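You operate a simulated robot arm through the tools that you are given. There is no shell and no other tool. Be economical: measure what you need, move in short steps, check, and stop when the job is done.

You run a simulated two-armed robot. Do the job below in one go: nothing can be reset, and whatever is moved stays where it is left.

TASK
Take the lid off the white tin and lay it down on the top of the marking bench. Then close the blue bench drawer. Then shut the left cupboard door. Then open the green drawer, fetch the green strap roll from the inside of the green drawer and set it in the small teal tray, then shut the drawer. Then push the grey drawer shut. Then open the white drawer, take the yellow wedge from the inside of the white drawer and leave it in the teal tray and shut the drawer again. Then take the orange sanding block on the top of the marking bench and put it away on the top of the sanding bench. Keep to this order.

The check looks at the end state, three seconds after you hand in, the way a careful person would. Anything else that was tipped, shoved, dropped, spilled or broken makes it a failure. Lids that push on must go on centred and level and be pressed home; caps that screw on are set level and turned clockwise until they are tight.

THE ROBOT
Two 7-joint arms with two-finger parallel grippers on one trunk, on a base that drives. Base frame: it is fixed to the floor where the robot stands at the start and does not move with it; the origin is under the middle of the robot, x ahead of it, y to its left, z up; the surface under the hand at the start is at about z = 0.86. Readings come in m, rad, newtons and seconds.
The left shoulder is at the start at [0.07, 0.164, 1.395], the right one opposite. With the tool pointing down near the work surface each hand reaches from about 0.1 to 0.84 m from the robot's upright axis, wherever it stands, measured 20 degrees to its own side. Places, roughly: blue bench drawer [0.4, 2, 0.7]; green drawer [-1.8, 1.3, 0.2]; green strap roll (7x7x4 cm) [-1.8, 1.3, 0.2]; grey drawer [-1.7, 0.7, 0.2]; left cupboard door [-0.4, 2.9, 1.5]; orange sanding block (10x6x5 cm) [0.7, 0.4, 0.9]; small teal tray (24x17x5 cm) [0.5, 0, 0.2]; teal tray (24x16x4 cm) [-0.6, -4, 0.4]; top of the sanding bench (46x23 cm) [-2.18, 3.1, 0.86]; white drawer [0.5, 0.4, 0.8]; white tin [0.75, 0, 1]; yellow wedge (8x3x3 cm) [0.5, 0.6, 0.7]. Payload 3.43 kg a hand.
Tool frame (each hand has its own): the origin (TCP) lies between the finger pads and is the grasp point; the fingertips stand 0.034 m ahead of it; z points along the fingers, y is the line along which they close. Largest opening 0.128 m; finger width 0.024, thickness 0.012; the body of the gripper, 0.048 by 0.13 m, starts 0.096 m behind the TCP.
Orientation is that of the tool frame in the base frame, as [roll, pitch, yaw] about the fixed x, y, z axes, in that order (R = Rz(yaw) Ry(pitch) Rx(roll)). With the fingers straight down and closing along the base's y, the tool's x points along the base's -x, its y along +y and its z along -z.

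THE INTERFACE
- The arms move only by the tool step_arm. It takes "left_moves", "right_moves" or both (then of equal length, played together; a hand with none holds still); each is a list of rows, each an object of numbers (a shift or turn left out is 0, a gripper value left out holds the last): "x", "y", "z": the shift along the base's x, y, z in units of 250 mm (1.0 is 250 mm); "wx", "wy", "wz": the turn, a rotation vector about the base's x, y, z in units of 60 degrees (1.0 is 60 degrees); "fingers": the finger opening in m, from 0 to 0.128. In form: [{"x": .., "y": .., "z": .., "wx": .., "wy": .., "wz": .., "fingers": ..}, ...]. A call has 1 to 10 rows; each row is the pose to reach, as a shift and turn from the pose commanded when the call began. A call with a number of a shift or a turn outside -1 to 1 is refused whole. Each row takes 0.2 s and may step no farther than 0.05 m and 0.15 rad from the row before; otherwise, or with a gripper value out of range, the whole call is refused. A pose out of reach is approached as far as the arm can. The call stops where the force on the tool passes 40 N (or 10 N more than at its start, if that is more) or the arm is blocked; 0.2 s more then pass. Each finger travels about 0.153 m/s and halts on what it meets, pressing with about 27 N; the grip force reading is that of the motor and also rises with nothing between the fingers. The clock runs only during rows and for 0.2 s after the last one: add rows that repeat a pose to give the fingers time. It gives the time, the measured TCP pose, the force on the tool (base axes), the opening and the grip force at its end, in the units of the frame above (readings bear some noise), with the torque about the TCP (base axes, N m) and any sound that the robot's microphone picked up.
- Cameras (640 x 400 px; columns grow to the right, rows downward): "scene" is now at [0.1177, 0.0321, 1.5949]; the picture's right is [0.55, -0.84, 0.00], its down [-0.66, -0.43, -0.62] and it looks along [0.52, 0.34, -0.79] (base axes); focal length 280 px, centre (320, 200). "left" rides on the left gripper at [0.076, 0.011, -0.16] in its tool frame; the picture's right is [-0.15, 0.99, 0.00], its down [-0.88, -0.13, -0.46] and it looks along [-0.45, -0.07, 0.89] (tool axes); focal length 234 px, centre (320, 200). "right" rides on the right gripper at [0.076, -0.011, -0.16] in its tool frame; the picture's right is [0.15, 0.99, 0.00], its down [-0.88, 0.13, -0.46] and it looks along [-0.45, 0.07, 0.89] (tool axes); focal length 234 px, centre (320, 200). There is no depth. A picture from a camera that has moved, and an enlarged one, comes with that camera's place and axes in the base frame and with its lens. The place of the scene camera against the robot may be out by one fixed shift of up to 0.018 m in any direction.
- camera(camera): a new picture of that camera. It takes no simulated time.
- raise_lower(by): slides the trunk up (or, below 0, down) by that many m; the arms and the scene camera ride with it, the base frame stays. It gives what a move gives, with no picture.
- steer(legs): drives the robot by 1 to 6 legs, each [ahead, left, turn to the left] in m, m and rad, along the robot's own axes; the way and the turn of a leg run together, so that a leg with both is an arc; at most 1.5 m and 3.142 rad a leg. The arms and the cameras ride along, it lands a little off, and it stops where it bumps. It gives what a move gives.
- head_to(pan, tilt): turns the head with the scene camera to pan (to the left, within 1.501 rad either way) and tilt (down, from -0.506 to 1.204), counted from straight ahead of the robot. It gives what a move gives.
- close_up(camera, box): a new picture of the part [left, top, right, bottom] of that camera's present view, enlarged. It takes no simulated time.
- sign_off(): hands the job in; it is judged then, once.

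Go step by step. Nothing tells you exact positions but the pictures and the camera data: compare them with the known pose of the tool, close in by small moves and look again before you grip or let go. The budget is 207 turns and 194 pictures, counting those below and the enlarged ones. Unless the task says otherwise, let go and move clear before handing in.

The tools are called after ">>>" by a JSON object that holds its "api" and its "payload". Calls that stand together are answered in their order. step_arm: Moves the arms, as the interface text tells. Its arguments: {"type":"object","properties":{"left_moves":{"type":"array","items":{"type":"object","properties":{"x":{"type":"number"},"y":{"type":"number"},"z":{"type":"number"},"wx":{"type":"number"},"wy":{"type":"number"},"wz":{"type":"number"},"fingers":{"type":"number"}}}},"right_moves":{"type":"array","items":{"type":"object","properties":{"x":{"type":"number"},"y":{"type":"number"},"z":{"type":"number"},"wx":{"type":"number"},"wy":{"type":"number"},"wz":{"type":"number"},"fingers":{"type":"number"}}}}},"required":[]} The other tools are called the same way: raise_lower (by) slides the trunk up or down; steer (legs) drives the base; head_to (pan, tilt) turns the head that bears the scene camera; camera (camera) takes a picture; close_up (camera, box) takes an enlarged picture of a part of a camera's view; sign_off () hands the job in.

At the start:

```text
t: 0.0
left_ee_pos: [0.4697, 0.5796, 1.2161]
left_tool_rot: [3.141, -0.001, 3.141]
left_ft_force: [0.0, 0.2, 1.1]
left_torque: [0.0, 0.0, 0.02]
left_finger_gap: 0.1281
left_finger_force: 0.1
right_ee_pos: [0.5548, 0.0385, 1.1911]
right_tool_rot: [-3.141, 0.0, 3.141]
right_ft_force: [0.6, -0.4, 0.3]
right_torque: [-0.03, 0.0, 0.01]
right_finger_gap: 0.128
right_finger_force: 0.1
trunk travel left (down, up): [-0.875, 0.065]
robot x, y, heading: [-0.0004, -0.0039, 0.0]
head pan, tilt: [0.578, 0.904]
```

scene: 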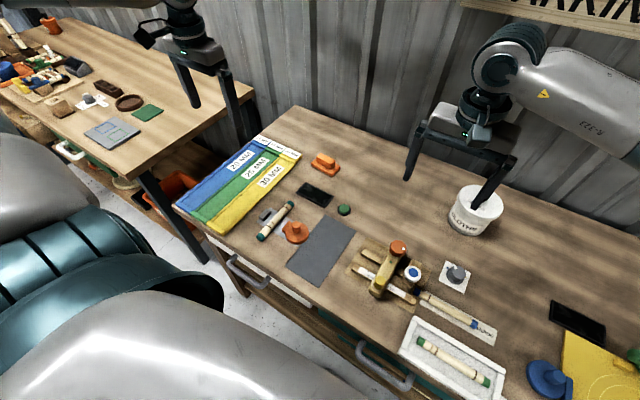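
right: 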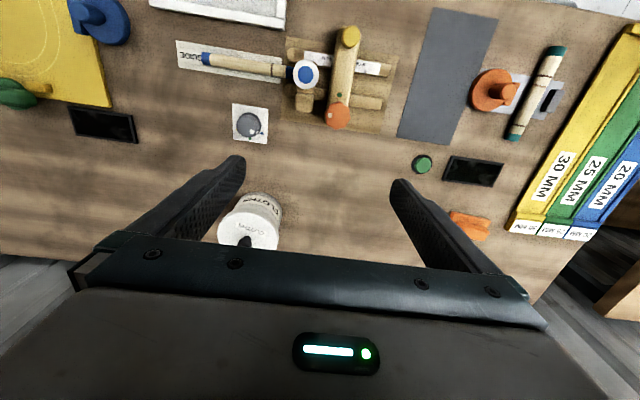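
left: 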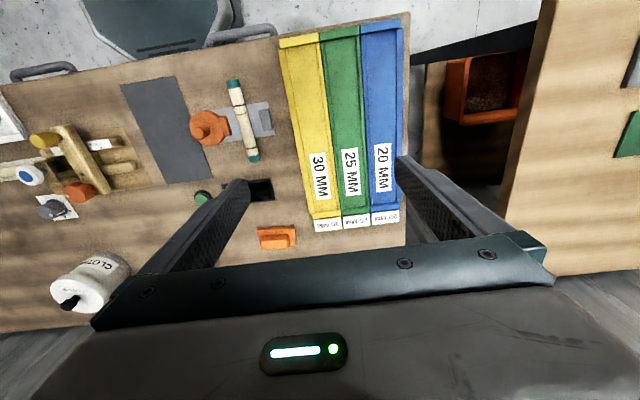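

I see the white tin on the marking bench to the right of centre, with the orange block near the labelled strips. First I look more closely at the tin and bench.

>>> {"api": "close_up", "payload": {"camera": "scene", "box": [400, 150, 560, 250]}}

>>> {"api": "close_up", "payload": {"camera": "right", "box": [180, 160, 340, 260]}}

>>> {"api": "head_to", "payload": {"pan": 0.0, "tilt": 0.9}}

>>> {"api": "camera", "payload": {"camera": "scene"}}

```text
4.00 times, centred on (480, 200) of scene
camera zoom: at [0.1177, 0.0321, 1.5949], right [0.55, -0.84, 0.0], down [-0.66, -0.43, -0.62], along [0.52, 0.34, -0.79], focal length 1118 px, centre (-320, 200)
```

zoom: 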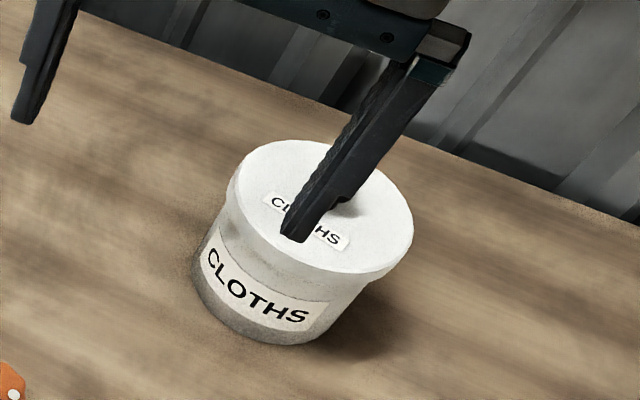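

```text
4.00 times, centred on (260, 210) of right
camera zoom: at [0.4787, 0.0279, 1.3507], right [-0.15, 0.99, 0.0], down [0.88, 0.13, 0.46], along [0.45, 0.07, -0.89], focal length 937 px, centre (560, 160)
```

zoom: 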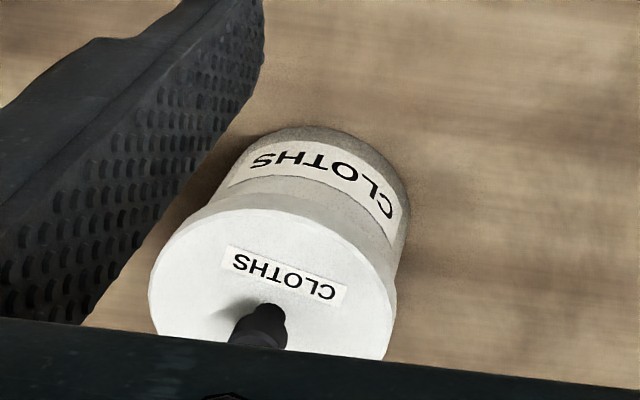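

```text
t: 1.0
left_ee_pos: [0.4694, 0.5793, 1.2149]
left_tool_rot: [-3.14, -0.001, 3.141]
left_ft_force: [-0.4, 0.3, -0.3]
left_torque: [-0.04, 0.0, 0.02]
left_finger_gap: 0.128
left_finger_force: 0.1
right_ee_pos: [0.5558, 0.0388, 1.1898]
right_tool_rot: [-3.141, 0.0, -3.141]
right_ft_force: [0.4, -0.1, 0.7]
right_torque: [0.0, -0.04, 0.01]
right_finger_gap: 0.1282
right_finger_force: 0.0
trunk travel left (down, up): [-0.875, 0.065]
robot x, y, heading: [0.0, -0.0011, -0.002]
head pan, tilt: [0.0, 0.901]
```

```text
188 pictures are left
camera scene: at [0.13, -0.009, 1.5951], right [0.0, -1.0, 0.0], down [-0.78, 0.0, -0.62], along [0.62, 0.0, -0.78], focal length 280 px, centre (320, 200)
```

scene: 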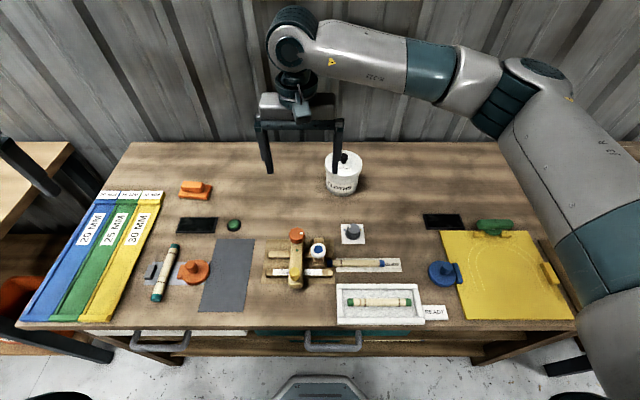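

The tin's lid, with a dark knob, is at about [0.78, -0.08, 0.97]. I move the right hand over it and look at the knob.

>>> {"api": "step_arm", "payload": {"right_moves": [{"x": 0.125, "y": -0.122}, {"x": 0.25, "y": -0.244}, {"x": 0.375, "y": -0.366}, {"x": 0.5, "y": -0.488}]}}

>>> {"api": "camera", "payload": {"camera": "right"}}

>>> {"api": "close_up", "payload": {"camera": "scene", "box": [300, 130, 396, 210]}}

```text
t: 2.0
left_ee_pos: [0.4701, 0.5776, 1.2158]
left_tool_rot: [3.139, -0.001, -3.141]
left_ft_force: [-0.2, 0.7, -0.9]
left_torque: [0.03, 0.01, -0.01]
left_finger_gap: 0.1281
left_finger_force: 0.1
right_ee_pos: [0.6808, -0.0851, 1.19]
right_tool_rot: [3.141, -0.001, 3.141]
right_ft_force: [0.0, 0.1, -0.9]
right_torque: [0.04, 0.01, 0.0]
right_finger_gap: 0.1282
right_finger_force: 0.0
trunk travel left (down, up): [-0.875, 0.065]
robot x, y, heading: [0.0021, 0.0007, -0.003]
head pan, tilt: [0.0, 0.901]
```

```text
187 pictures are left
camera right: at [0.6059, -0.0958, 1.3506], right [-0.15, 0.99, 0.0], down [0.88, 0.13, 0.46], along [0.45, 0.07, -0.89], focal length 234 px, centre (320, 200)
```

right: 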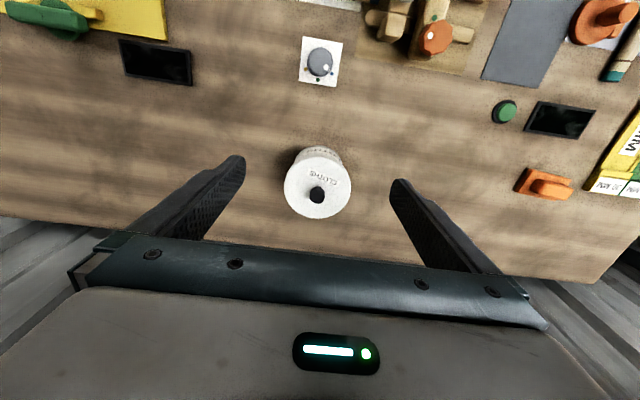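

```text
5.00 times, centred on (348, 170) of scene
camera zoom: at [0.1309, -0.0107, 1.5951], right [0.0, -1.0, 0.0], down [-0.78, 0.0, -0.62], along [0.62, 0.0, -0.78], focal length 1397 px, centre (180, 350)
```

zoom: 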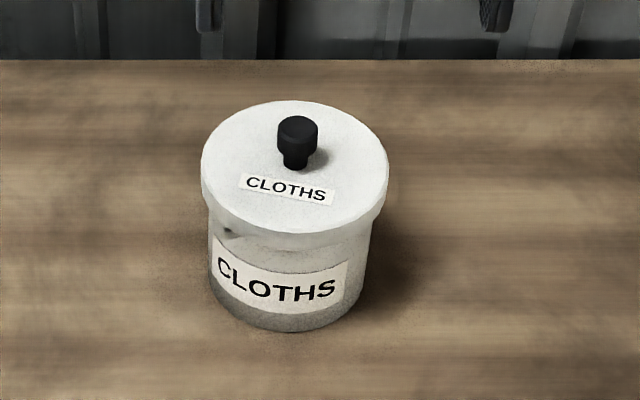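

The knob stands on the lid near [0.775, -0.077], with its top near z 0.995. I lower the hand with the fingers half open and check again.

>>> {"api": "step_arm", "payload": {"right_moves": [{"x": 0.18, "y": 0.016, "z": -0.1, "fingers": 0.07}, {"x": 0.376, "y": 0.032, "z": -0.24, "fingers": 0.07}, {"x": 0.376, "y": 0.032, "z": -0.4, "fingers": 0.07}, {"x": 0.376, "y": 0.032, "z": -0.48, "fingers": 0.07}]}}

>>> {"api": "camera", "payload": {"camera": "right"}}

>>> {"api": "close_up", "payload": {"camera": "scene", "box": [284, 120, 412, 200]}}

```text
refused: row 1 steps farther than a row can; nothing moved
```

```text
185 pictures are left
camera right: at [0.6059, -0.0958, 1.3506], right [-0.15, 0.99, 0.0], down [0.88, 0.13, 0.46], along [0.45, 0.07, -0.89], focal length 234 px, centre (320, 200)
```

right: 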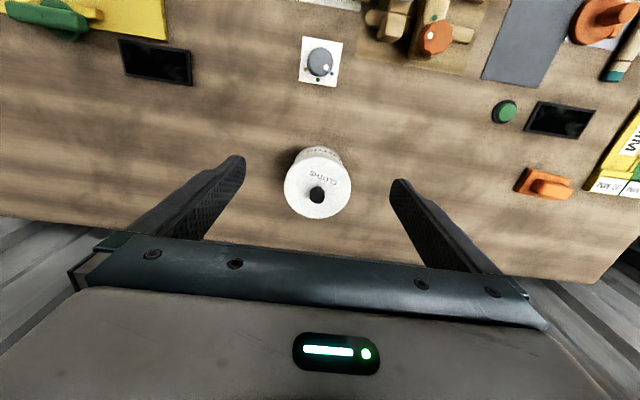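

```text
5.00 times, centred on (348, 160) of scene
camera zoom: at [0.1309, -0.0107, 1.5951], right [0.0, -1.0, 0.0], down [-0.78, 0.0, -0.62], along [0.62, 0.0, -0.78], focal length 1397 px, centre (180, 400)
```

zoom: 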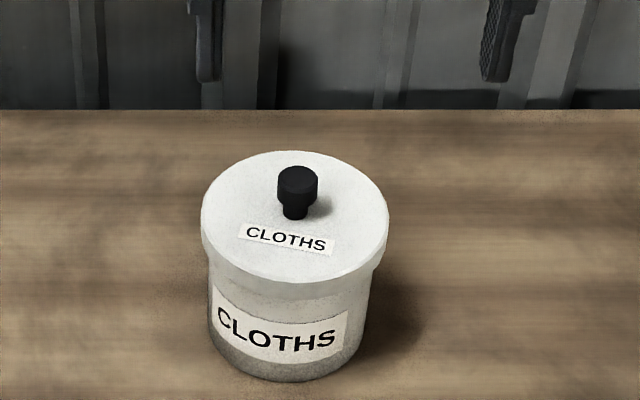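

Row step was too long; I redo it in shorter rows.

>>> {"api": "step_arm", "payload": {"right_moves": [{"x": 0.15, "y": 0.01, "z": -0.08, "fingers": 0.07}, {"x": 0.3, "y": 0.02, "z": -0.16, "fingers": 0.07}, {"x": 0.376, "y": 0.032, "z": -0.3, "fingers": 0.07}, {"x": 0.376, "y": 0.032, "z": -0.44, "fingers": 0.07}]}}

>>> {"api": "camera", "payload": {"camera": "right"}}

>>> {"api": "close_up", "payload": {"camera": "scene", "box": [284, 120, 412, 200]}}

```text
t: 3.0
left_ee_pos: [0.4702, 0.579, 1.2163]
left_tool_rot: [-3.141, -0.002, 3.141]
left_ft_force: [0.3, -0.9, 0.5]
left_torque: [0.03, 0.02, 0.01]
left_finger_gap: 0.1282
left_finger_force: 0.0
right_ee_pos: [0.7752, -0.0755, 1.0804]
right_tool_rot: [-3.14, 0.001, 3.14]
right_ft_force: [0.3, 0.2, -0.6]
right_torque: [-0.01, 0.02, -0.01]
right_finger_gap: 0.07
right_finger_force: 0.0
trunk travel left (down, up): [-0.875, 0.065]
robot x, y, heading: [-0.0016, 0.0037, 0.003]
head pan, tilt: [0.0, 0.901]
```

```text
183 pictures are left
camera right: at [0.6998, -0.0849, 1.2404], right [-0.15, 0.99, 0.0], down [0.88, 0.13, 0.46], along [0.45, 0.07, -0.89], focal length 234 px, centre (320, 200)
```

right: 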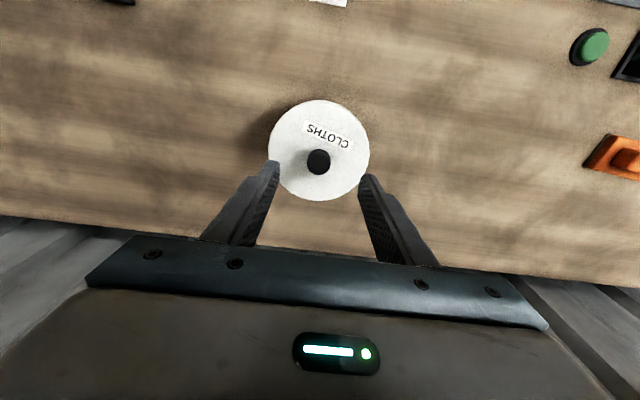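

```text
5.00 times, centred on (348, 160) of scene
camera zoom: at [0.1307, -0.0094, 1.5951], right [0.0, -1.0, 0.0], down [-0.78, 0.0, -0.62], along [0.62, 0.0, -0.78], focal length 1397 px, centre (180, 400)
```

zoom: 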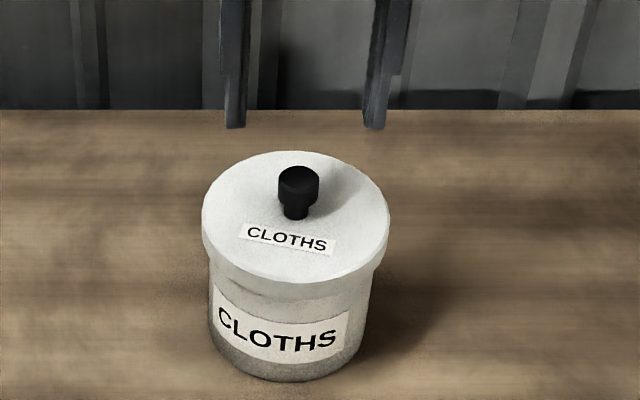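

Knob is at about [0.771, -0.076]. I lower around it and close gently.

>>> {"api": "step_arm", "payload": {"right_moves": [{"x": -0.016, "z": -0.12}, {"x": -0.016, "z": -0.24}, {"x": -0.016, "z": -0.3}]}}

>>> {"api": "camera", "payload": {"camera": "right"}}

>>> {"api": "close_up", "payload": {"camera": "scene", "box": [284, 120, 412, 200]}}

```text
t: 3.8
left_ee_pos: [0.4699, 0.5799, 1.215]
left_tool_rot: [3.142, 0.0, -3.141]
left_ft_force: [-0.4, -0.1, -0.9]
left_torque: [0.02, -0.01, -0.02]
left_finger_gap: 0.1282
left_finger_force: 0.1
right_ee_pos: [0.7711, -0.077, 1.0071]
right_tool_rot: [-3.141, 0.001, -3.141]
right_ft_force: [-1.0, 0.0, -0.8]
right_torque: [0.0, 0.0, 0.03]
right_finger_gap: 0.0699
right_finger_force: 0.0
trunk travel left (down, up): [-0.875, 0.065]
robot x, y, heading: [0.0022, -0.0015, -0.002]
head pan, tilt: [0.0, 0.901]
```

```text
181 pictures are left
camera right: at [0.6951, -0.0872, 1.1665], right [-0.15, 0.99, 0.0], down [0.88, 0.13, 0.46], along [0.45, 0.07, -0.89], focal length 234 px, centre (320, 200)
```

right: 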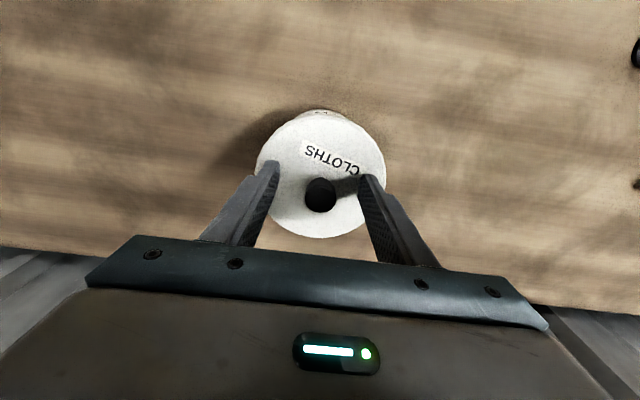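

```text
5.00 times, centred on (348, 160) of scene
camera zoom: at [0.13, -0.0087, 1.5952], right [0.0, -1.0, 0.0], down [-0.78, 0.0, -0.62], along [0.62, 0.0, -0.78], focal length 1397 px, centre (180, 400)
```

zoom: 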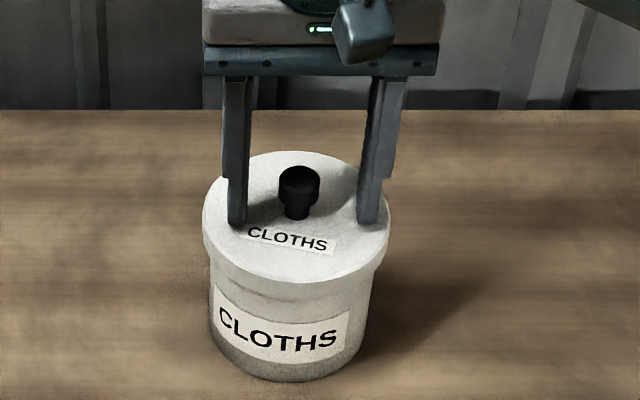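

The fingers straddle the knob, so I close and lift slowly.

>>> {"api": "step_arm", "payload": {"right_moves": [{"fingers": 0.0}, {"fingers": 0.0}, {"fingers": 0.0}, {"fingers": 0.0}, {"z": 0.04, "fingers": 0.0}, {"z": 0.08, "fingers": 0.0}, {"z": 0.12, "fingers": 0.0}]}}

>>> {"api": "camera", "payload": {"camera": "scene"}}

```text
t: 5.4
left_ee_pos: [0.4707, 0.5789, 1.2151]
left_tool_rot: [3.141, -0.001, 3.141]
left_ft_force: [-0.2, -0.1, -0.6]
left_torque: [0.01, -0.02, 0.02]
left_finger_gap: 0.128
left_finger_force: 0.1
right_ee_pos: [0.7682, -0.0762, 1.0339]
right_tool_rot: [3.141, 0.0, 3.14]
right_ft_force: [0.5, 0.2, -0.1]
right_torque: [0.0, -0.03, -0.01]
right_finger_gap: 0.0237
right_finger_force: 27.2
trunk travel left (down, up): [-0.875, 0.065]
robot x, y, heading: [0.0002, 0.0008, -0.002]
head pan, tilt: [0.0, 0.901]
heard: snap
```

```text
179 pictures are left
camera scene: at [0.13, -0.0091, 1.5951], right [0.0, -1.0, 0.0], down [-0.78, 0.0, -0.62], along [0.62, 0.0, -0.78], focal length 280 px, centre (320, 200)
```

scene: 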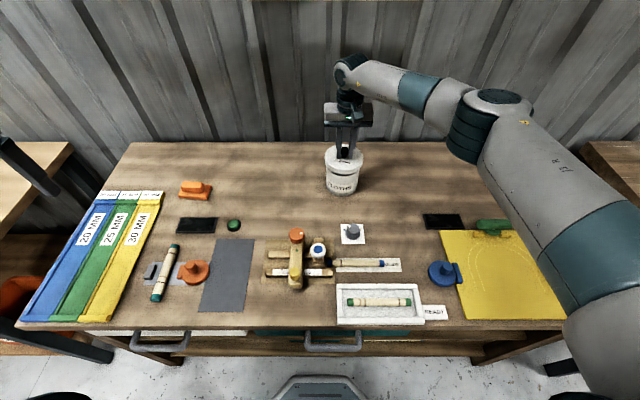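

The lid snapped free. I lift it clear and carry it to the free bench area right of the tin, near [0.77, -0.27].

>>> {"api": "step_arm", "payload": {"right_moves": [{"z": 0.16}, {"z": 0.32}, {"y": -0.18, "z": 0.32}, {"y": -0.36, "z": 0.32}, {"y": -0.54, "z": 0.32}, {"y": -0.72, "z": 0.32}, {"y": -0.78, "z": 0.2}, {"y": -0.78, "z": 0.05}, {"y": -0.78, "z": -0.05}]}}

>>> {"api": "camera", "payload": {"camera": "scene"}}

```text
t: 7.4
left_ee_pos: [0.47, 0.5791, 1.2168]
left_tool_rot: [3.14, 0.0, 3.141]
left_ft_force: [0.1, 0.2, -0.7]
left_torque: [0.03, -0.05, -0.02]
left_finger_gap: 0.1279
left_finger_force: 0.0
right_ee_pos: [0.7677, -0.2687, 1.023]
right_tool_rot: [3.14, 0.001, 3.141]
right_ft_force: [-0.1, -0.1, -0.6]
right_torque: [-0.01, 0.01, -0.02]
right_finger_gap: 0.0235
right_finger_force: 27.2
trunk travel left (down, up): [-0.875, 0.065]
robot x, y, heading: [-0.0013, 0.0033, 0.002]
head pan, tilt: [0.0, 0.901]
```

```text
178 pictures are left
camera scene: at [0.13, -0.01, 1.5952], right [0.0, -1.0, 0.0], down [-0.78, 0.0, -0.62], along [0.62, 0.0, -0.78], focal length 280 px, centre (320, 200)
```

scene: 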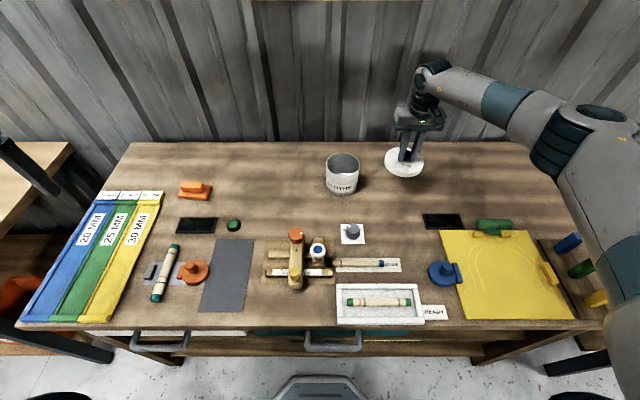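

The lid is held level over bare bench; I lower it in small steps to contact.

>>> {"api": "step_arm", "payload": {"right_moves": [{"z": -0.16}, {"z": -0.32}]}}

>>> {"api": "close_up", "payload": {"camera": "scene", "box": [340, 120, 468, 200]}}

```text
t: 8.0
left_ee_pos: [0.4716, 0.5788, 1.2151]
left_tool_rot: [3.14, 0.0, 3.141]
left_ft_force: [-0.7, -0.5, 0.3]
left_torque: [0.01, -0.01, 0.02]
left_finger_gap: 0.1283
left_finger_force: 0.0
right_ee_pos: [0.7701, -0.2699, 0.9405]
right_tool_rot: [3.141, -0.001, -3.141]
right_ft_force: [0.1, -1.1, -1.0]
right_torque: [0.03, -0.01, -0.01]
right_finger_gap: 0.0237
right_finger_force: 26.9
trunk travel left (down, up): [-0.875, 0.065]
robot x, y, heading: [0.0029, -0.0024, -0.003]
head pan, tilt: [0.0, 0.901]
```

```text
5.00 times, centred on (404, 160) of scene
camera zoom: at [0.1314, -0.0093, 1.5951], right [0.0, -1.0, 0.0], down [-0.78, 0.0, -0.62], along [0.62, 0.0, -0.78], focal length 1397 px, centre (-100, 400)
```

zoom: 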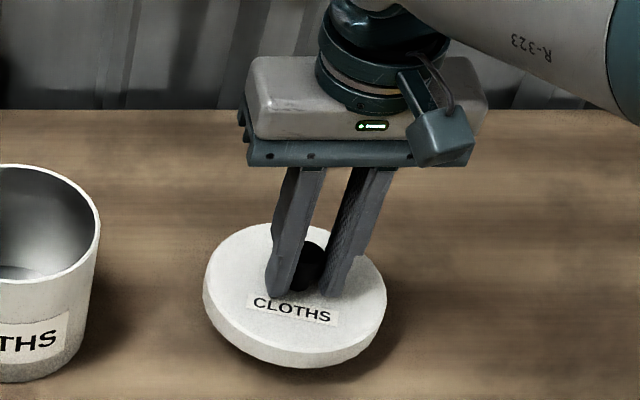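

>>> {"api": "step_arm", "payload": {"right_moves": [{"z": -0.02}, {"z": -0.04}, {"z": -0.06}, {"z": -0.075}, {"z": -0.09}, {"z": -0.105}, {"z": -0.12}, {"z": -0.135}]}}

>>> {"api": "close_up", "payload": {"camera": "scene", "box": [340, 120, 468, 200]}}

```text
t: 9.8
left_ee_pos: [0.4672, 0.5801, 1.2174]
left_tool_rot: [-3.139, 0.002, -3.141]
left_ft_force: [-0.2, -0.1, -0.6]
left_torque: [-0.01, -0.01, -0.04]
left_finger_gap: 0.128
left_finger_force: 0.1
right_ee_pos: [0.769, -0.2685, 0.9147]
right_tool_rot: [3.141, 0.011, 3.139]
right_ft_force: [4.9, -4.4, 30.9]
right_torque: [-0.05, -0.42, 0.0]
right_finger_gap: 0.0242
right_finger_force: 27.1
trunk travel left (down, up): [-0.875, 0.065]
robot x, y, heading: [0.0029, -0.0015, 0.001]
head pan, tilt: [0.0, 0.901]
```

```text
5.00 times, centred on (404, 160) of scene
camera zoom: at [0.125, -0.0076, 1.5961], right [0.0, -1.0, 0.0], down [-0.78, 0.0, -0.62], along [0.62, 0.0, -0.78], focal length 1397 px, centre (-100, 400)
```

zoom: 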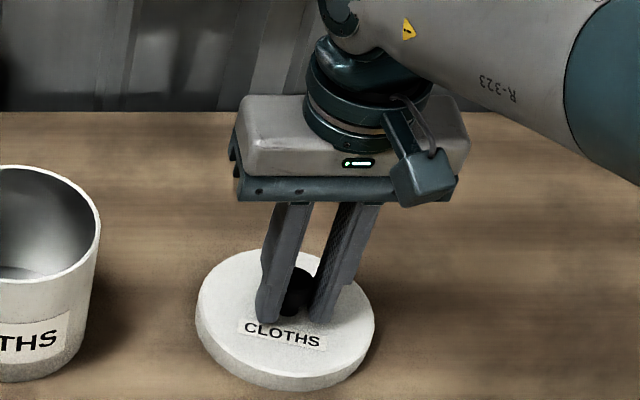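

The lid rests on the bench. I ease off, open, and lift clear.

>>> {"api": "step_arm", "payload": {"right_moves": [{"z": 0.035}, {"z": 0.035, "fingers": 0.06}, {"z": 0.035, "fingers": 0.06}, {"z": 0.035, "fingers": 0.06}, {"z": 0.2, "fingers": 0.06}, {"z": 0.4, "fingers": 0.06}, {"z": 0.6, "fingers": 0.06}, {"z": 0.8, "fingers": 0.06}, {"z": 1.0, "fingers": 0.06}]}}

>>> {"api": "head_to", "payload": {"pan": 0.9, "tilt": 0.55}}

>>> {"api": "camera", "payload": {"camera": "scene"}}

>>> {"api": "camera", "payload": {"camera": "right"}}

>>> {"api": "head_to", "payload": {"pan": 1.5, "tilt": 0.45}}

>>> {"api": "camera", "payload": {"camera": "scene"}}

```text
t: 11.8
left_ee_pos: [0.4687, 0.5791, 1.2151]
left_tool_rot: [3.141, 0.001, 3.141]
left_ft_force: [-0.9, 0.4, 0.4]
left_torque: [-0.01, -0.01, -0.03]
left_finger_gap: 0.1276
left_finger_force: 0.0
right_ee_pos: [0.7671, -0.2723, 1.1599]
right_tool_rot: [-3.14, 0.0, 3.139]
right_ft_force: [-0.1, -0.2, 0.6]
right_torque: [0.01, -0.02, 0.01]
right_finger_gap: 0.0601
right_finger_force: 0.1
trunk travel left (down, up): [-0.875, 0.065]
robot x, y, heading: [0.0002, -0.0003, 0.003]
head pan, tilt: [0.0, 0.901]
```

```text
t: 13.0
left_ee_pos: [0.4707, 0.5795, 1.2168]
left_tool_rot: [-3.141, 0.001, -3.141]
left_ft_force: [-0.4, -0.1, -0.3]
left_torque: [-0.03, 0.01, 0.04]
left_finger_gap: 0.1284
left_finger_force: 0.1
right_ee_pos: [0.7698, -0.271, 1.1589]
right_tool_rot: [-3.14, 0.001, 3.14]
right_ft_force: [0.3, 0.4, 0.1]
right_torque: [-0.03, -0.03, -0.02]
right_finger_gap: 0.0596
right_finger_force: 0.0
trunk travel left (down, up): [-0.875, 0.065]
robot x, y, heading: [-0.0045, -0.0002, 0.006]
head pan, tilt: [0.901, 0.55]
```

```text
175 pictures are left
camera scene: at [0.1102, 0.0613, 1.6244], right [0.78, -0.62, 0.0], down [-0.33, -0.41, -0.85], along [0.53, 0.67, -0.52], focal length 280 px, centre (320, 200)
```

scene: 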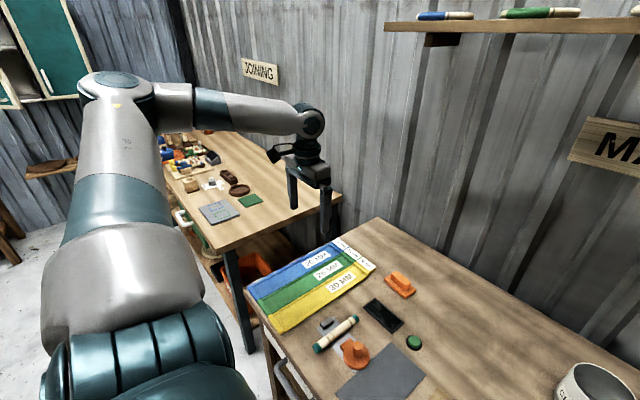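

```text
174 pictures are left
camera right: at [0.6933, -0.2824, 1.3192], right [-0.15, 0.99, 0.0], down [0.88, 0.13, 0.46], along [0.45, 0.07, -0.89], focal length 234 px, centre (320, 200)
```

right: 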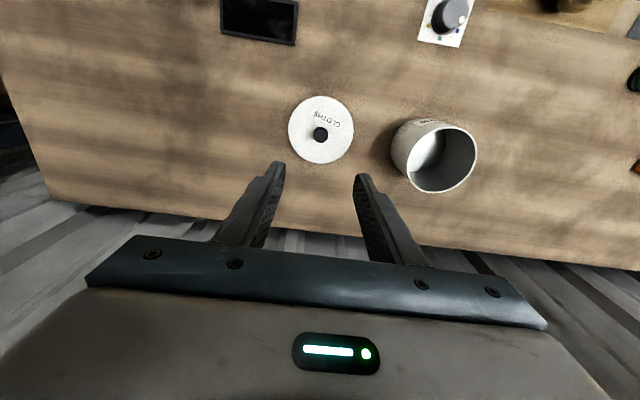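

```text
t: 14.0
left_ee_pos: [0.4706, 0.579, 1.2161]
left_tool_rot: [-3.14, -0.001, 3.141]
left_ft_force: [-0.2, -0.2, -0.4]
left_torque: [0.01, 0.0, 0.01]
left_finger_gap: 0.1279
left_finger_force: 0.0
right_ee_pos: [0.7693, -0.2716, 1.1592]
right_tool_rot: [-3.141, -0.002, 3.141]
right_ft_force: [0.3, 0.2, -0.4]
right_torque: [0.0, 0.01, -0.01]
right_finger_gap: 0.0599
right_finger_force: 0.0
trunk travel left (down, up): [-0.875, 0.065]
robot x, y, heading: [0.0019, -0.0004, 0.001]
head pan, tilt: [1.499, 0.45]
```

```text
173 pictures are left
camera scene: at [0.0613, 0.0824, 1.6335], right [1.0, -0.07, 0.0], down [-0.03, -0.43, -0.9], along [0.07, 0.9, -0.44], focal length 280 px, centre (320, 200)
```

scene: 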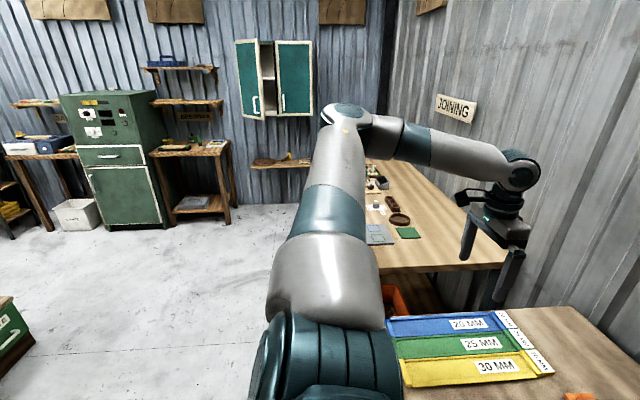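

The lid lies flat on the bench. Next is the blue drawer at around [0.4, 2, 0.7]: I back off and slide left along the benches, then look.

>>> {"api": "steer", "payload": {"legs": [[-0.5, 0, 0], [0, 1.5, 0]]}}

>>> {"api": "head_to", "payload": {"pan": 0.45, "tilt": 0.7}}

>>> {"api": "camera", "payload": {"camera": "scene"}}

```text
t: 23.9
left_ee_pos: [-0.008, 2.0648, 1.215]
left_tool_rot: [3.141, 0.0, 3.131]
left_ft_force: [-0.5, -0.3, -0.2]
left_torque: [0.02, 0.0, -0.01]
left_finger_gap: 0.128
left_finger_force: 0.2
right_ee_pos: [0.2815, 1.2101, 1.16]
right_tool_rot: [-3.14, 0.001, 3.129]
right_ft_force: [0.0, 1.1, -0.1]
right_torque: [0.0, 0.04, 0.01]
right_finger_gap: 0.06
right_finger_force: 0.0
trunk travel left (down, up): [-0.875, 0.065]
robot x, y, heading: [-0.4796, 1.4891, -0.011]
head pan, tilt: [1.499, 0.45]
```

```text
t: 25.2
left_ee_pos: [-0.0082, 2.0645, 1.2154]
left_tool_rot: [3.141, 0.001, 3.129]
left_ft_force: [-0.1, 0.1, 0.3]
left_torque: [-0.01, 0.0, 0.01]
left_finger_gap: 0.128
left_finger_force: 0.0
right_ee_pos: [0.2821, 1.2108, 1.1591]
right_tool_rot: [3.141, 0.001, 3.129]
right_ft_force: [-0.3, 0.3, -0.2]
right_torque: [-0.02, 0.02, -0.02]
right_finger_gap: 0.0598
right_finger_force: 0.1
trunk travel left (down, up): [-0.875, 0.065]
robot x, y, heading: [-0.4838, 1.494, -0.017]
head pan, tilt: [0.45, 0.7]
```

```text
172 pictures are left
camera scene: at [-0.3523, 1.5172, 1.6113], right [0.43, -0.91, 0.0], down [-0.58, -0.27, -0.76], along [0.69, 0.33, -0.64], focal length 280 px, centre (320, 200)
```

scene: 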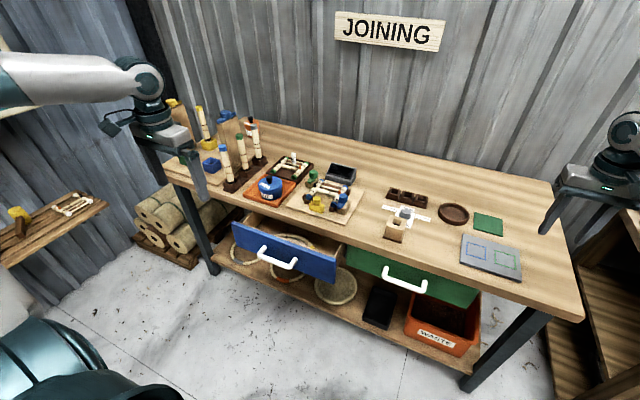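

The blue drawer stands open, its handle near [0.22, 1.98, 0.72]. I turn the left hand to point forward and draw the right hand in.

>>> {"api": "step_arm", "payload": {"left_moves": [{"wy": -0.14, "x": -0.05}, {"wy": -0.28, "x": -0.1}, {"wy": -0.42, "x": -0.15}, {"wy": -0.56, "x": -0.2}, {"wy": -0.7, "x": -0.2}, {"wy": -0.84, "x": -0.2, "fingers": 0.05}, {"wy": -0.98, "x": -0.2, "fingers": 0.0}], "right_moves": [{"x": -0.15}, {"x": -0.3}, {"x": -0.45}, {"x": -0.6}, {"x": -0.75}, {"x": -0.9}, {"x": -1.0}]}}

>>> {"api": "step_arm", "payload": {"left_moves": [{"wy": -0.14, "z": -0.1}, {"wy": -0.28, "z": -0.2}, {"wy": -0.42, "z": -0.3}, {"wy": -0.52, "z": -0.4}]}}

>>> {"api": "raise_lower", "payload": {"by": -0.3}}

>>> {"api": "steer", "payload": {"legs": [[0, 0.25, 0]]}}

>>> {"api": "camera", "payload": {"camera": "scene"}}

>>> {"api": "camera", "payload": {"camera": "left"}}

```text
t: 26.8
left_ee_pos: [-0.0599, 2.0655, 1.2178]
left_tool_rot: [3.128, 1.032, 3.121]
left_ft_force: [-0.4, 0.5, 0.4]
left_torque: [0.01, -0.04, -0.01]
left_finger_gap: 0.0001
left_finger_force: 27.1
right_ee_pos: [0.031, 1.2113, 1.1617]
right_tool_rot: [-3.14, 0.003, 3.13]
right_ft_force: [-0.5, 0.0, -0.2]
right_torque: [-0.01, -0.01, -0.04]
right_finger_gap: 0.0602
right_finger_force: 0.0
trunk travel left (down, up): [-0.875, 0.065]
robot x, y, heading: [-0.48, 1.4874, -0.013]
head pan, tilt: [0.45, 0.7]
```

```text
t: 27.8
left_ee_pos: [-0.0569, 2.0628, 1.1128]
left_tool_rot: [1.679, 1.557, 1.68]
left_ft_force: [-0.3, -0.7, -0.5]
left_torque: [-0.01, 0.02, 0.02]
left_finger_gap: 0.0
left_finger_force: 26.4
right_ee_pos: [0.0341, 1.2101, 1.1583]
right_tool_rot: [3.141, -0.001, 3.129]
right_ft_force: [0.4, -0.5, -0.1]
right_torque: [0.05, 0.06, 0.01]
right_finger_gap: 0.0598
right_finger_force: 0.1
trunk travel left (down, up): [-0.875, 0.065]
robot x, y, heading: [-0.4819, 1.4898, -0.009]
head pan, tilt: [0.45, 0.7]
```

```text
t: 30.8
left_ee_pos: [-0.059, 2.0631, 0.8133]
left_tool_rot: [1.571, 1.56, 1.571]
left_ft_force: [-0.4, 0.7, -0.1]
left_torque: [0.06, 0.02, 0.01]
left_finger_gap: 0.0
left_finger_force: 26.6
right_ee_pos: [0.0328, 1.21, 0.8596]
right_tool_rot: [3.141, -0.002, 3.129]
right_ft_force: [-0.9, -0.9, 0.2]
right_torque: [0.01, 0.0, 0.0]
right_finger_gap: 0.0598
right_finger_force: 0.0
trunk travel left (down, up): [-0.575, 0.365]
robot x, y, heading: [-0.4827, 1.4909, -0.008]
head pan, tilt: [0.45, 0.7]
```

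```text
t: 32.6
left_ee_pos: [-0.054, 2.3139, 0.8127]
left_tool_rot: [1.58, 1.56, 1.577]
left_ft_force: [-0.7, 0.4, -1.2]
left_torque: [0.0, -0.06, -0.04]
left_finger_gap: 0.0002
left_finger_force: 27.5
right_ee_pos: [0.0362, 1.4605, 0.8601]
right_tool_rot: [-3.141, -0.001, 3.127]
right_ft_force: [0.2, 0.3, 0.6]
right_torque: [-0.02, -0.02, -0.03]
right_finger_gap: 0.0599
right_finger_force: 0.1
trunk travel left (down, up): [-0.575, 0.365]
robot x, y, heading: [-0.4794, 1.7393, -0.014]
head pan, tilt: [0.45, 0.7]
```

```text
171 pictures are left
camera scene: at [-0.3493, 1.7676, 1.3113], right [0.42, -0.91, 0.0], down [-0.58, -0.27, -0.76], along [0.69, 0.32, -0.64], focal length 280 px, centre (320, 200)
```

scene: 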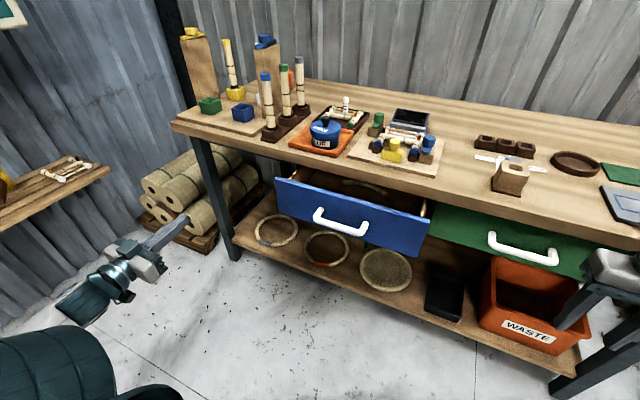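

```text
170 pictures are left
camera left: at [-0.2143, 2.325, 0.7362], right [0.0, 0.99, 0.16], down [-0.46, -0.14, 0.88], along [0.89, -0.07, 0.45], focal length 234 px, centre (320, 200)
```

left: 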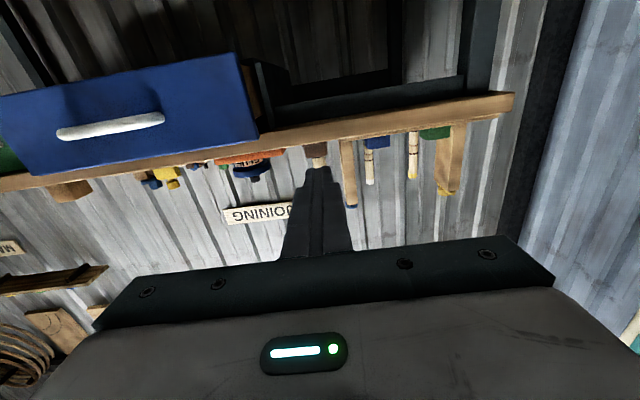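

Triangulating gives the handle at about [0.20, 1.96, 0.74] and the face at x ≈ 0.24. I line up the closed left fingers below the handle.

>>> {"api": "step_arm", "payload": {"left_moves": [{"y": -0.177, "z": -0.056}, {"y": -0.354, "z": -0.112}, {"y": -0.531, "z": -0.168}, {"y": -0.708, "z": -0.224}, {"y": -0.885, "z": -0.28}, {"y": -1.0, "z": -0.36}, {"y": -1.0, "z": -0.46}]}}

>>> {"api": "step_arm", "payload": {"left_moves": [{"x": 0.15, "y": -0.1}, {"x": 0.3, "y": -0.2}, {"x": 0.45, "y": -0.3}, {"x": 0.6, "y": -0.416}]}}

>>> {"api": "camera", "payload": {"camera": "left"}}

>>> {"api": "camera", "payload": {"camera": "scene"}}

```text
t: 34.2
left_ee_pos: [-0.0712, 2.2566, 0.8248]
left_tool_rot: [1.736, 1.558, 1.732]
left_ft_force: [0.1, -0.5, 0.8]
left_torque: [-0.04, 0.0, -0.02]
left_finger_gap: 0.0001
left_finger_force: 26.9
left hand out of reach, approached as far as the arm can: row 1, 2, 3, 4, 5, 6, 7
right_ee_pos: [0.0365, 1.4597, 0.8594]
right_tool_rot: [3.142, 0.001, 3.129]
right_ft_force: [0.4, -0.4, -0.4]
right_torque: [0.01, -0.02, 0.01]
right_finger_gap: 0.0599
right_finger_force: 0.1
trunk travel left (down, up): [-0.575, 0.365]
robot x, y, heading: [-0.4861, 1.7399, -0.016]
head pan, tilt: [0.45, 0.7]
```

```text
t: 35.2
left_ee_pos: [0.0029, 2.2593, 0.86]
left_tool_rot: [1.519, 1.558, 1.504]
left_ft_force: [-0.8, -0.3, 0.0]
left_torque: [-0.02, -0.03, 0.0]
left_finger_gap: 0.0
left_finger_force: 26.7
left hand out of reach, approached as far as the arm can: row 1, 2, 3, 4
right_ee_pos: [0.0365, 1.4592, 0.8584]
right_tool_rot: [3.141, 0.001, 3.127]
right_ft_force: [0.1, 0.3, 0.5]
right_torque: [0.0, 0.03, -0.02]
right_finger_gap: 0.06
right_finger_force: 0.0
trunk travel left (down, up): [-0.575, 0.365]
robot x, y, heading: [-0.481, 1.7411, -0.013]
head pan, tilt: [0.45, 0.7]
```

```text
169 pictures are left
camera left: at [-0.1572, 2.2735, 0.7839], right [0.01, 0.99, 0.16], down [-0.46, -0.14, 0.88], along [0.89, -0.09, 0.45], focal length 234 px, centre (320, 200)
```

left: 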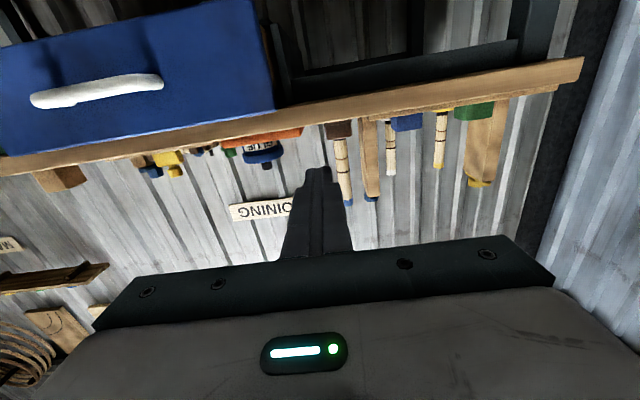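

```text
168 pictures are left
camera scene: at [-0.3489, 1.7667, 1.3112], right [0.42, -0.91, 0.0], down [-0.58, -0.27, -0.76], along [0.69, 0.32, -0.64], focal length 280 px, centre (320, 200)
```

scene: 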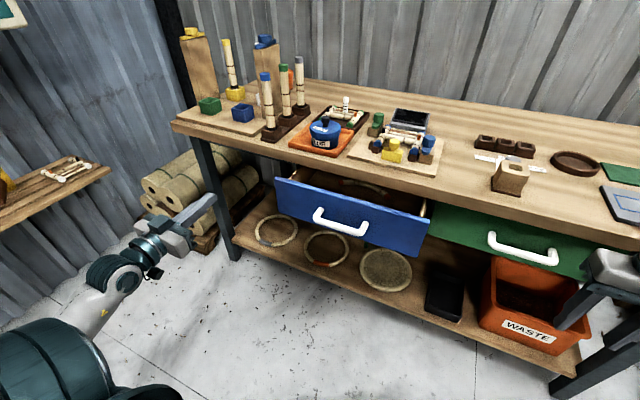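

The arm can't reach further inboard in this pose, so I use base and trunk to line up instead, and pull the right hand back.

>>> {"api": "step_arm", "payload": {"right_moves": [{"x": -0.18}, {"x": -0.36}, {"x": -0.54}, {"x": -0.72}, {"x": -0.8}]}}

>>> {"api": "raise_lower", "payload": {"by": -0.155}}

>>> {"api": "steer", "payload": {"legs": [[0, -0.3, 0.0]]}}

>>> {"api": "camera", "payload": {"camera": "left"}}

>>> {"api": "camera", "payload": {"camera": "scene"}}

```text
t: 36.4
left_ee_pos: [0.0009, 2.2582, 0.8618]
left_tool_rot: [1.387, 1.558, 1.371]
left_ft_force: [-0.8, -0.6, -0.2]
left_torque: [-0.01, 0.0, 0.02]
left_finger_gap: 0.0004
left_finger_force: 27.0
right_ee_pos: [-0.1074, 1.4508, 0.8586]
right_tool_rot: [3.139, 0.0, 3.128]
right_ft_force: [-0.1, -1.0, -0.2]
right_torque: [0.01, 0.01, -0.01]
right_finger_gap: 0.0599
right_finger_force: 0.0
right hand out of reach, approached as far as the arm can: row 4, 5
trunk travel left (down, up): [-0.575, 0.365]
robot x, y, heading: [-0.4783, 1.7386, -0.011]
head pan, tilt: [0.45, 0.7]
```

```text
t: 38.2
left_ee_pos: [0.0015, 2.258, 0.7074]
left_tool_rot: [1.433, 1.558, 1.42]
left_ft_force: [-0.1, -0.4, 0.0]
left_torque: [0.01, 0.0, -0.04]
left_finger_gap: 0.0001
left_finger_force: 27.1
right_ee_pos: [-0.1055, 1.453, 0.703]
right_tool_rot: [-3.141, -0.001, 3.127]
right_ft_force: [0.2, 0.3, 0.1]
right_torque: [0.04, 0.01, -0.03]
right_finger_gap: 0.0599
right_finger_force: 0.0
trunk travel left (down, up): [-0.42, 0.52]
robot x, y, heading: [-0.4797, 1.7419, -0.01]
head pan, tilt: [0.45, 0.7]
```

```text
t: 40.2
left_ee_pos: [-0.0029, 1.9733, 0.7063]
left_tool_rot: [1.452, 1.556, 1.445]
left_ft_force: [0.0, 0.1, -0.1]
left_torque: [-0.01, -0.01, 0.01]
left_finger_gap: 0.0
left_finger_force: 26.9
right_ee_pos: [-0.108, 1.1666, 0.7024]
right_tool_rot: [3.141, -0.001, 3.132]
right_ft_force: [0.1, 0.4, 0.2]
right_torque: [-0.02, 0.04, -0.01]
right_finger_gap: 0.06
right_finger_force: 0.0
trunk travel left (down, up): [-0.42, 0.52]
robot x, y, heading: [-0.485, 1.4559, -0.007]
head pan, tilt: [0.45, 0.7]
```

```text
167 pictures are left
camera left: at [-0.1627, 1.9874, 0.6294], right [0.01, 0.99, 0.16], down [-0.46, -0.14, 0.88], along [0.89, -0.08, 0.45], focal length 234 px, centre (320, 200)
```

left: 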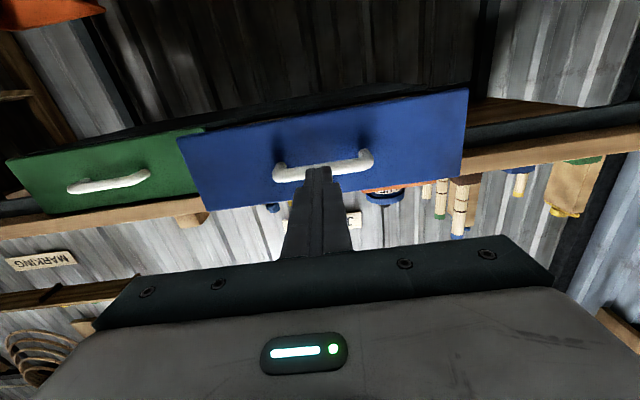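

```text
166 pictures are left
camera scene: at [-0.3527, 1.4795, 1.1563], right [0.43, -0.9, 0.0], down [-0.58, -0.27, -0.77], along [0.69, 0.33, -0.64], focal length 280 px, centre (320, 200)
```

scene: 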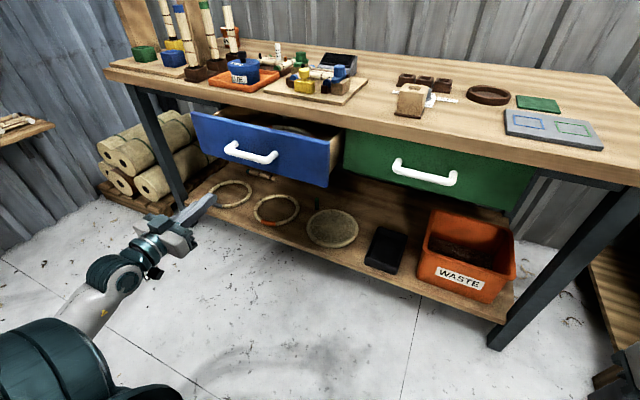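

Fingers are centred under the handle at z 0.706. I drive forward to push the drawer in.

>>> {"api": "steer", "payload": {"legs": [[0.28, 0, 0]]}}

>>> {"api": "camera", "payload": {"camera": "left"}}

>>> {"api": "camera", "payload": {"camera": "scene"}}

```text
t: 42.1
left_ee_pos: [0.2681, 1.975, 0.706]
left_tool_rot: [1.517, 1.556, 1.512]
left_ft_force: [0.8, 0.7, -0.1]
left_torque: [-0.03, 0.01, 0.04]
left_finger_gap: 0.0003
left_finger_force: 26.8
right_ee_pos: [0.1677, 1.169, 0.7035]
right_tool_rot: [3.141, -0.002, 3.137]
right_ft_force: [0.4, 0.6, -0.5]
right_torque: [-0.01, 0.03, 0.02]
right_finger_gap: 0.0602
right_finger_force: 0.0
trunk travel left (down, up): [-0.42, 0.52]
robot x, y, heading: [-0.208, 1.4502, -0.002]
head pan, tilt: [0.45, 0.7]
```

```text
165 pictures are left
camera left: at [0.1073, 1.9878, 0.6287], right [0.0, 0.99, 0.16], down [-0.46, -0.14, 0.88], along [0.89, -0.08, 0.45], focal length 234 px, centre (320, 200)
```

left: 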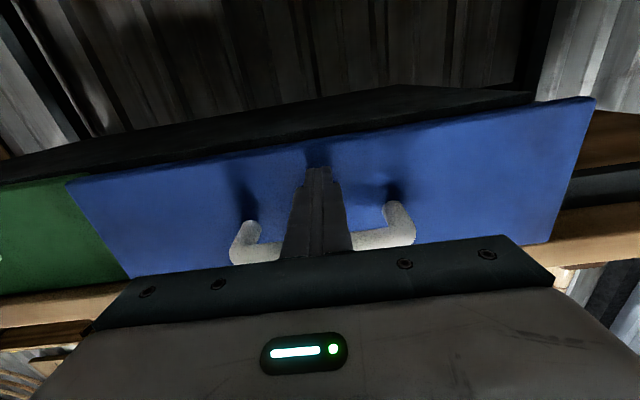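

```text
164 pictures are left
camera scene: at [-0.0795, 1.4792, 1.1562], right [0.43, -0.9, 0.0], down [-0.58, -0.28, -0.76], along [0.69, 0.33, -0.64], focal length 280 px, centre (320, 200)
```

scene: 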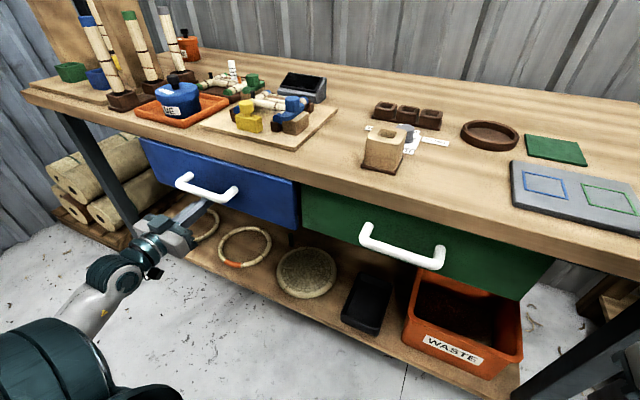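

Nearly flush with the green one; I push the remaining few centimetres.

>>> {"api": "steer", "payload": {"legs": [[0.04, 0, 0]]}}

>>> {"api": "close_up", "payload": {"camera": "scene", "box": [120, 110, 440, 310]}}

```text
t: 43.0
left_ee_pos: [0.2902, 1.9749, 0.7067]
left_tool_rot: [1.291, 1.554, 1.291]
left_ft_force: [-6.1, -3.1, 2.5]
left_torque: [0.0, 0.0, -0.08]
left_finger_gap: 0.0
left_finger_force: 27.1
right_ee_pos: [0.1951, 1.1694, 0.7035]
right_tool_rot: [-3.141, 0.0, 3.14]
right_ft_force: [0.0, -0.3, -0.5]
right_torque: [0.02, 0.02, 0.0]
right_finger_gap: 0.0597
right_finger_force: 0.1
trunk travel left (down, up): [-0.42, 0.52]
robot x, y, heading: [-0.1827, 1.4519, -0.002]
head pan, tilt: [0.45, 0.7]
stopped in leg 1: the force on the tool passed its limit at 130 N (the readings are from after the stop); the commanded pose is now the measured one
```

```text
2.00 times, centred on (280, 210) of scene
camera zoom: at [-0.0525, 1.4793, 1.1564], right [0.44, -0.9, 0.0], down [-0.58, -0.28, -0.77], along [0.69, 0.33, -0.64], focal length 559 px, centre (400, 180)
```

zoom: 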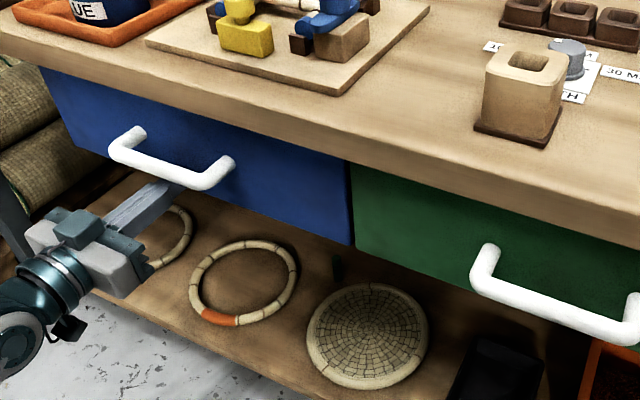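

The blue drawer is flush. I back off, raise the trunk, and look at the cupboard on the far wall.

>>> {"api": "steer", "payload": {"legs": [[-0.45, 0, 0]]}}

>>> {"api": "raise_lower", "payload": {"by": 0.455}}

>>> {"api": "head_to", "payload": {"pan": 1.4, "tilt": 0.2}}

>>> {"api": "camera", "payload": {"camera": "scene"}}

```text
t: 45.8
left_ee_pos: [-0.1631, 1.978, 0.7061]
left_tool_rot: [1.337, 1.553, 1.346]
left_ft_force: [-0.5, -0.1, 0.6]
left_torque: [-0.03, -0.01, 0.0]
left_finger_gap: 0.0
left_finger_force: 27.4
right_ee_pos: [-0.2497, 1.1702, 0.7045]
right_tool_rot: [3.141, 0.0, -3.135]
right_ft_force: [-0.2, -0.2, 0.6]
right_torque: [0.02, -0.01, 0.01]
right_finger_gap: 0.0603
right_finger_force: 0.1
trunk travel left (down, up): [-0.42, 0.52]
robot x, y, heading: [-0.6315, 1.4485, 0.005]
head pan, tilt: [0.45, 0.7]
```

```text
refused: 0.455 is not a number from -0.4 to 0.4
```

```text
t: 47.0
left_ee_pos: [-0.1619, 1.978, 0.7069]
left_tool_rot: [1.377, 1.554, 1.382]
left_ft_force: [0.1, 0.5, -1.3]
left_torque: [0.03, -0.02, -0.05]
left_finger_gap: 0.0
left_finger_force: 27.4
right_ee_pos: [-0.2506, 1.1707, 0.7042]
right_tool_rot: [-3.141, 0.0, -3.134]
right_ft_force: [-0.5, -0.3, -0.3]
right_torque: [0.02, 0.03, 0.01]
right_finger_gap: 0.0599
right_finger_force: 0.1
trunk travel left (down, up): [-0.42, 0.52]
robot x, y, heading: [-0.6325, 1.4515, 0.006]
head pan, tilt: [1.4, 0.201]
```

```text
162 pictures are left
camera scene: at [-0.5621, 1.5334, 1.2017], right [0.99, -0.16, 0.0], down [-0.03, -0.2, -0.98], along [0.16, 0.97, -0.2], focal length 280 px, centre (320, 200)
```

scene: 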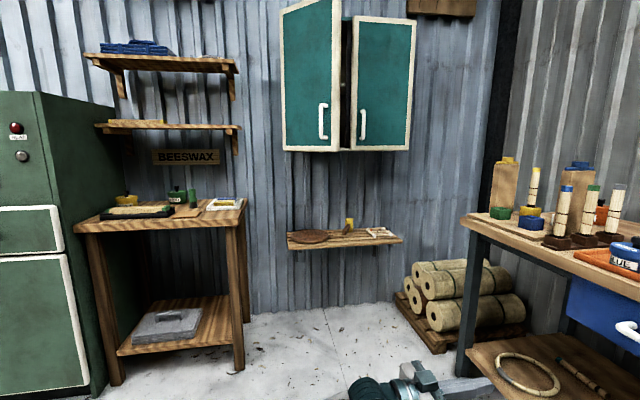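

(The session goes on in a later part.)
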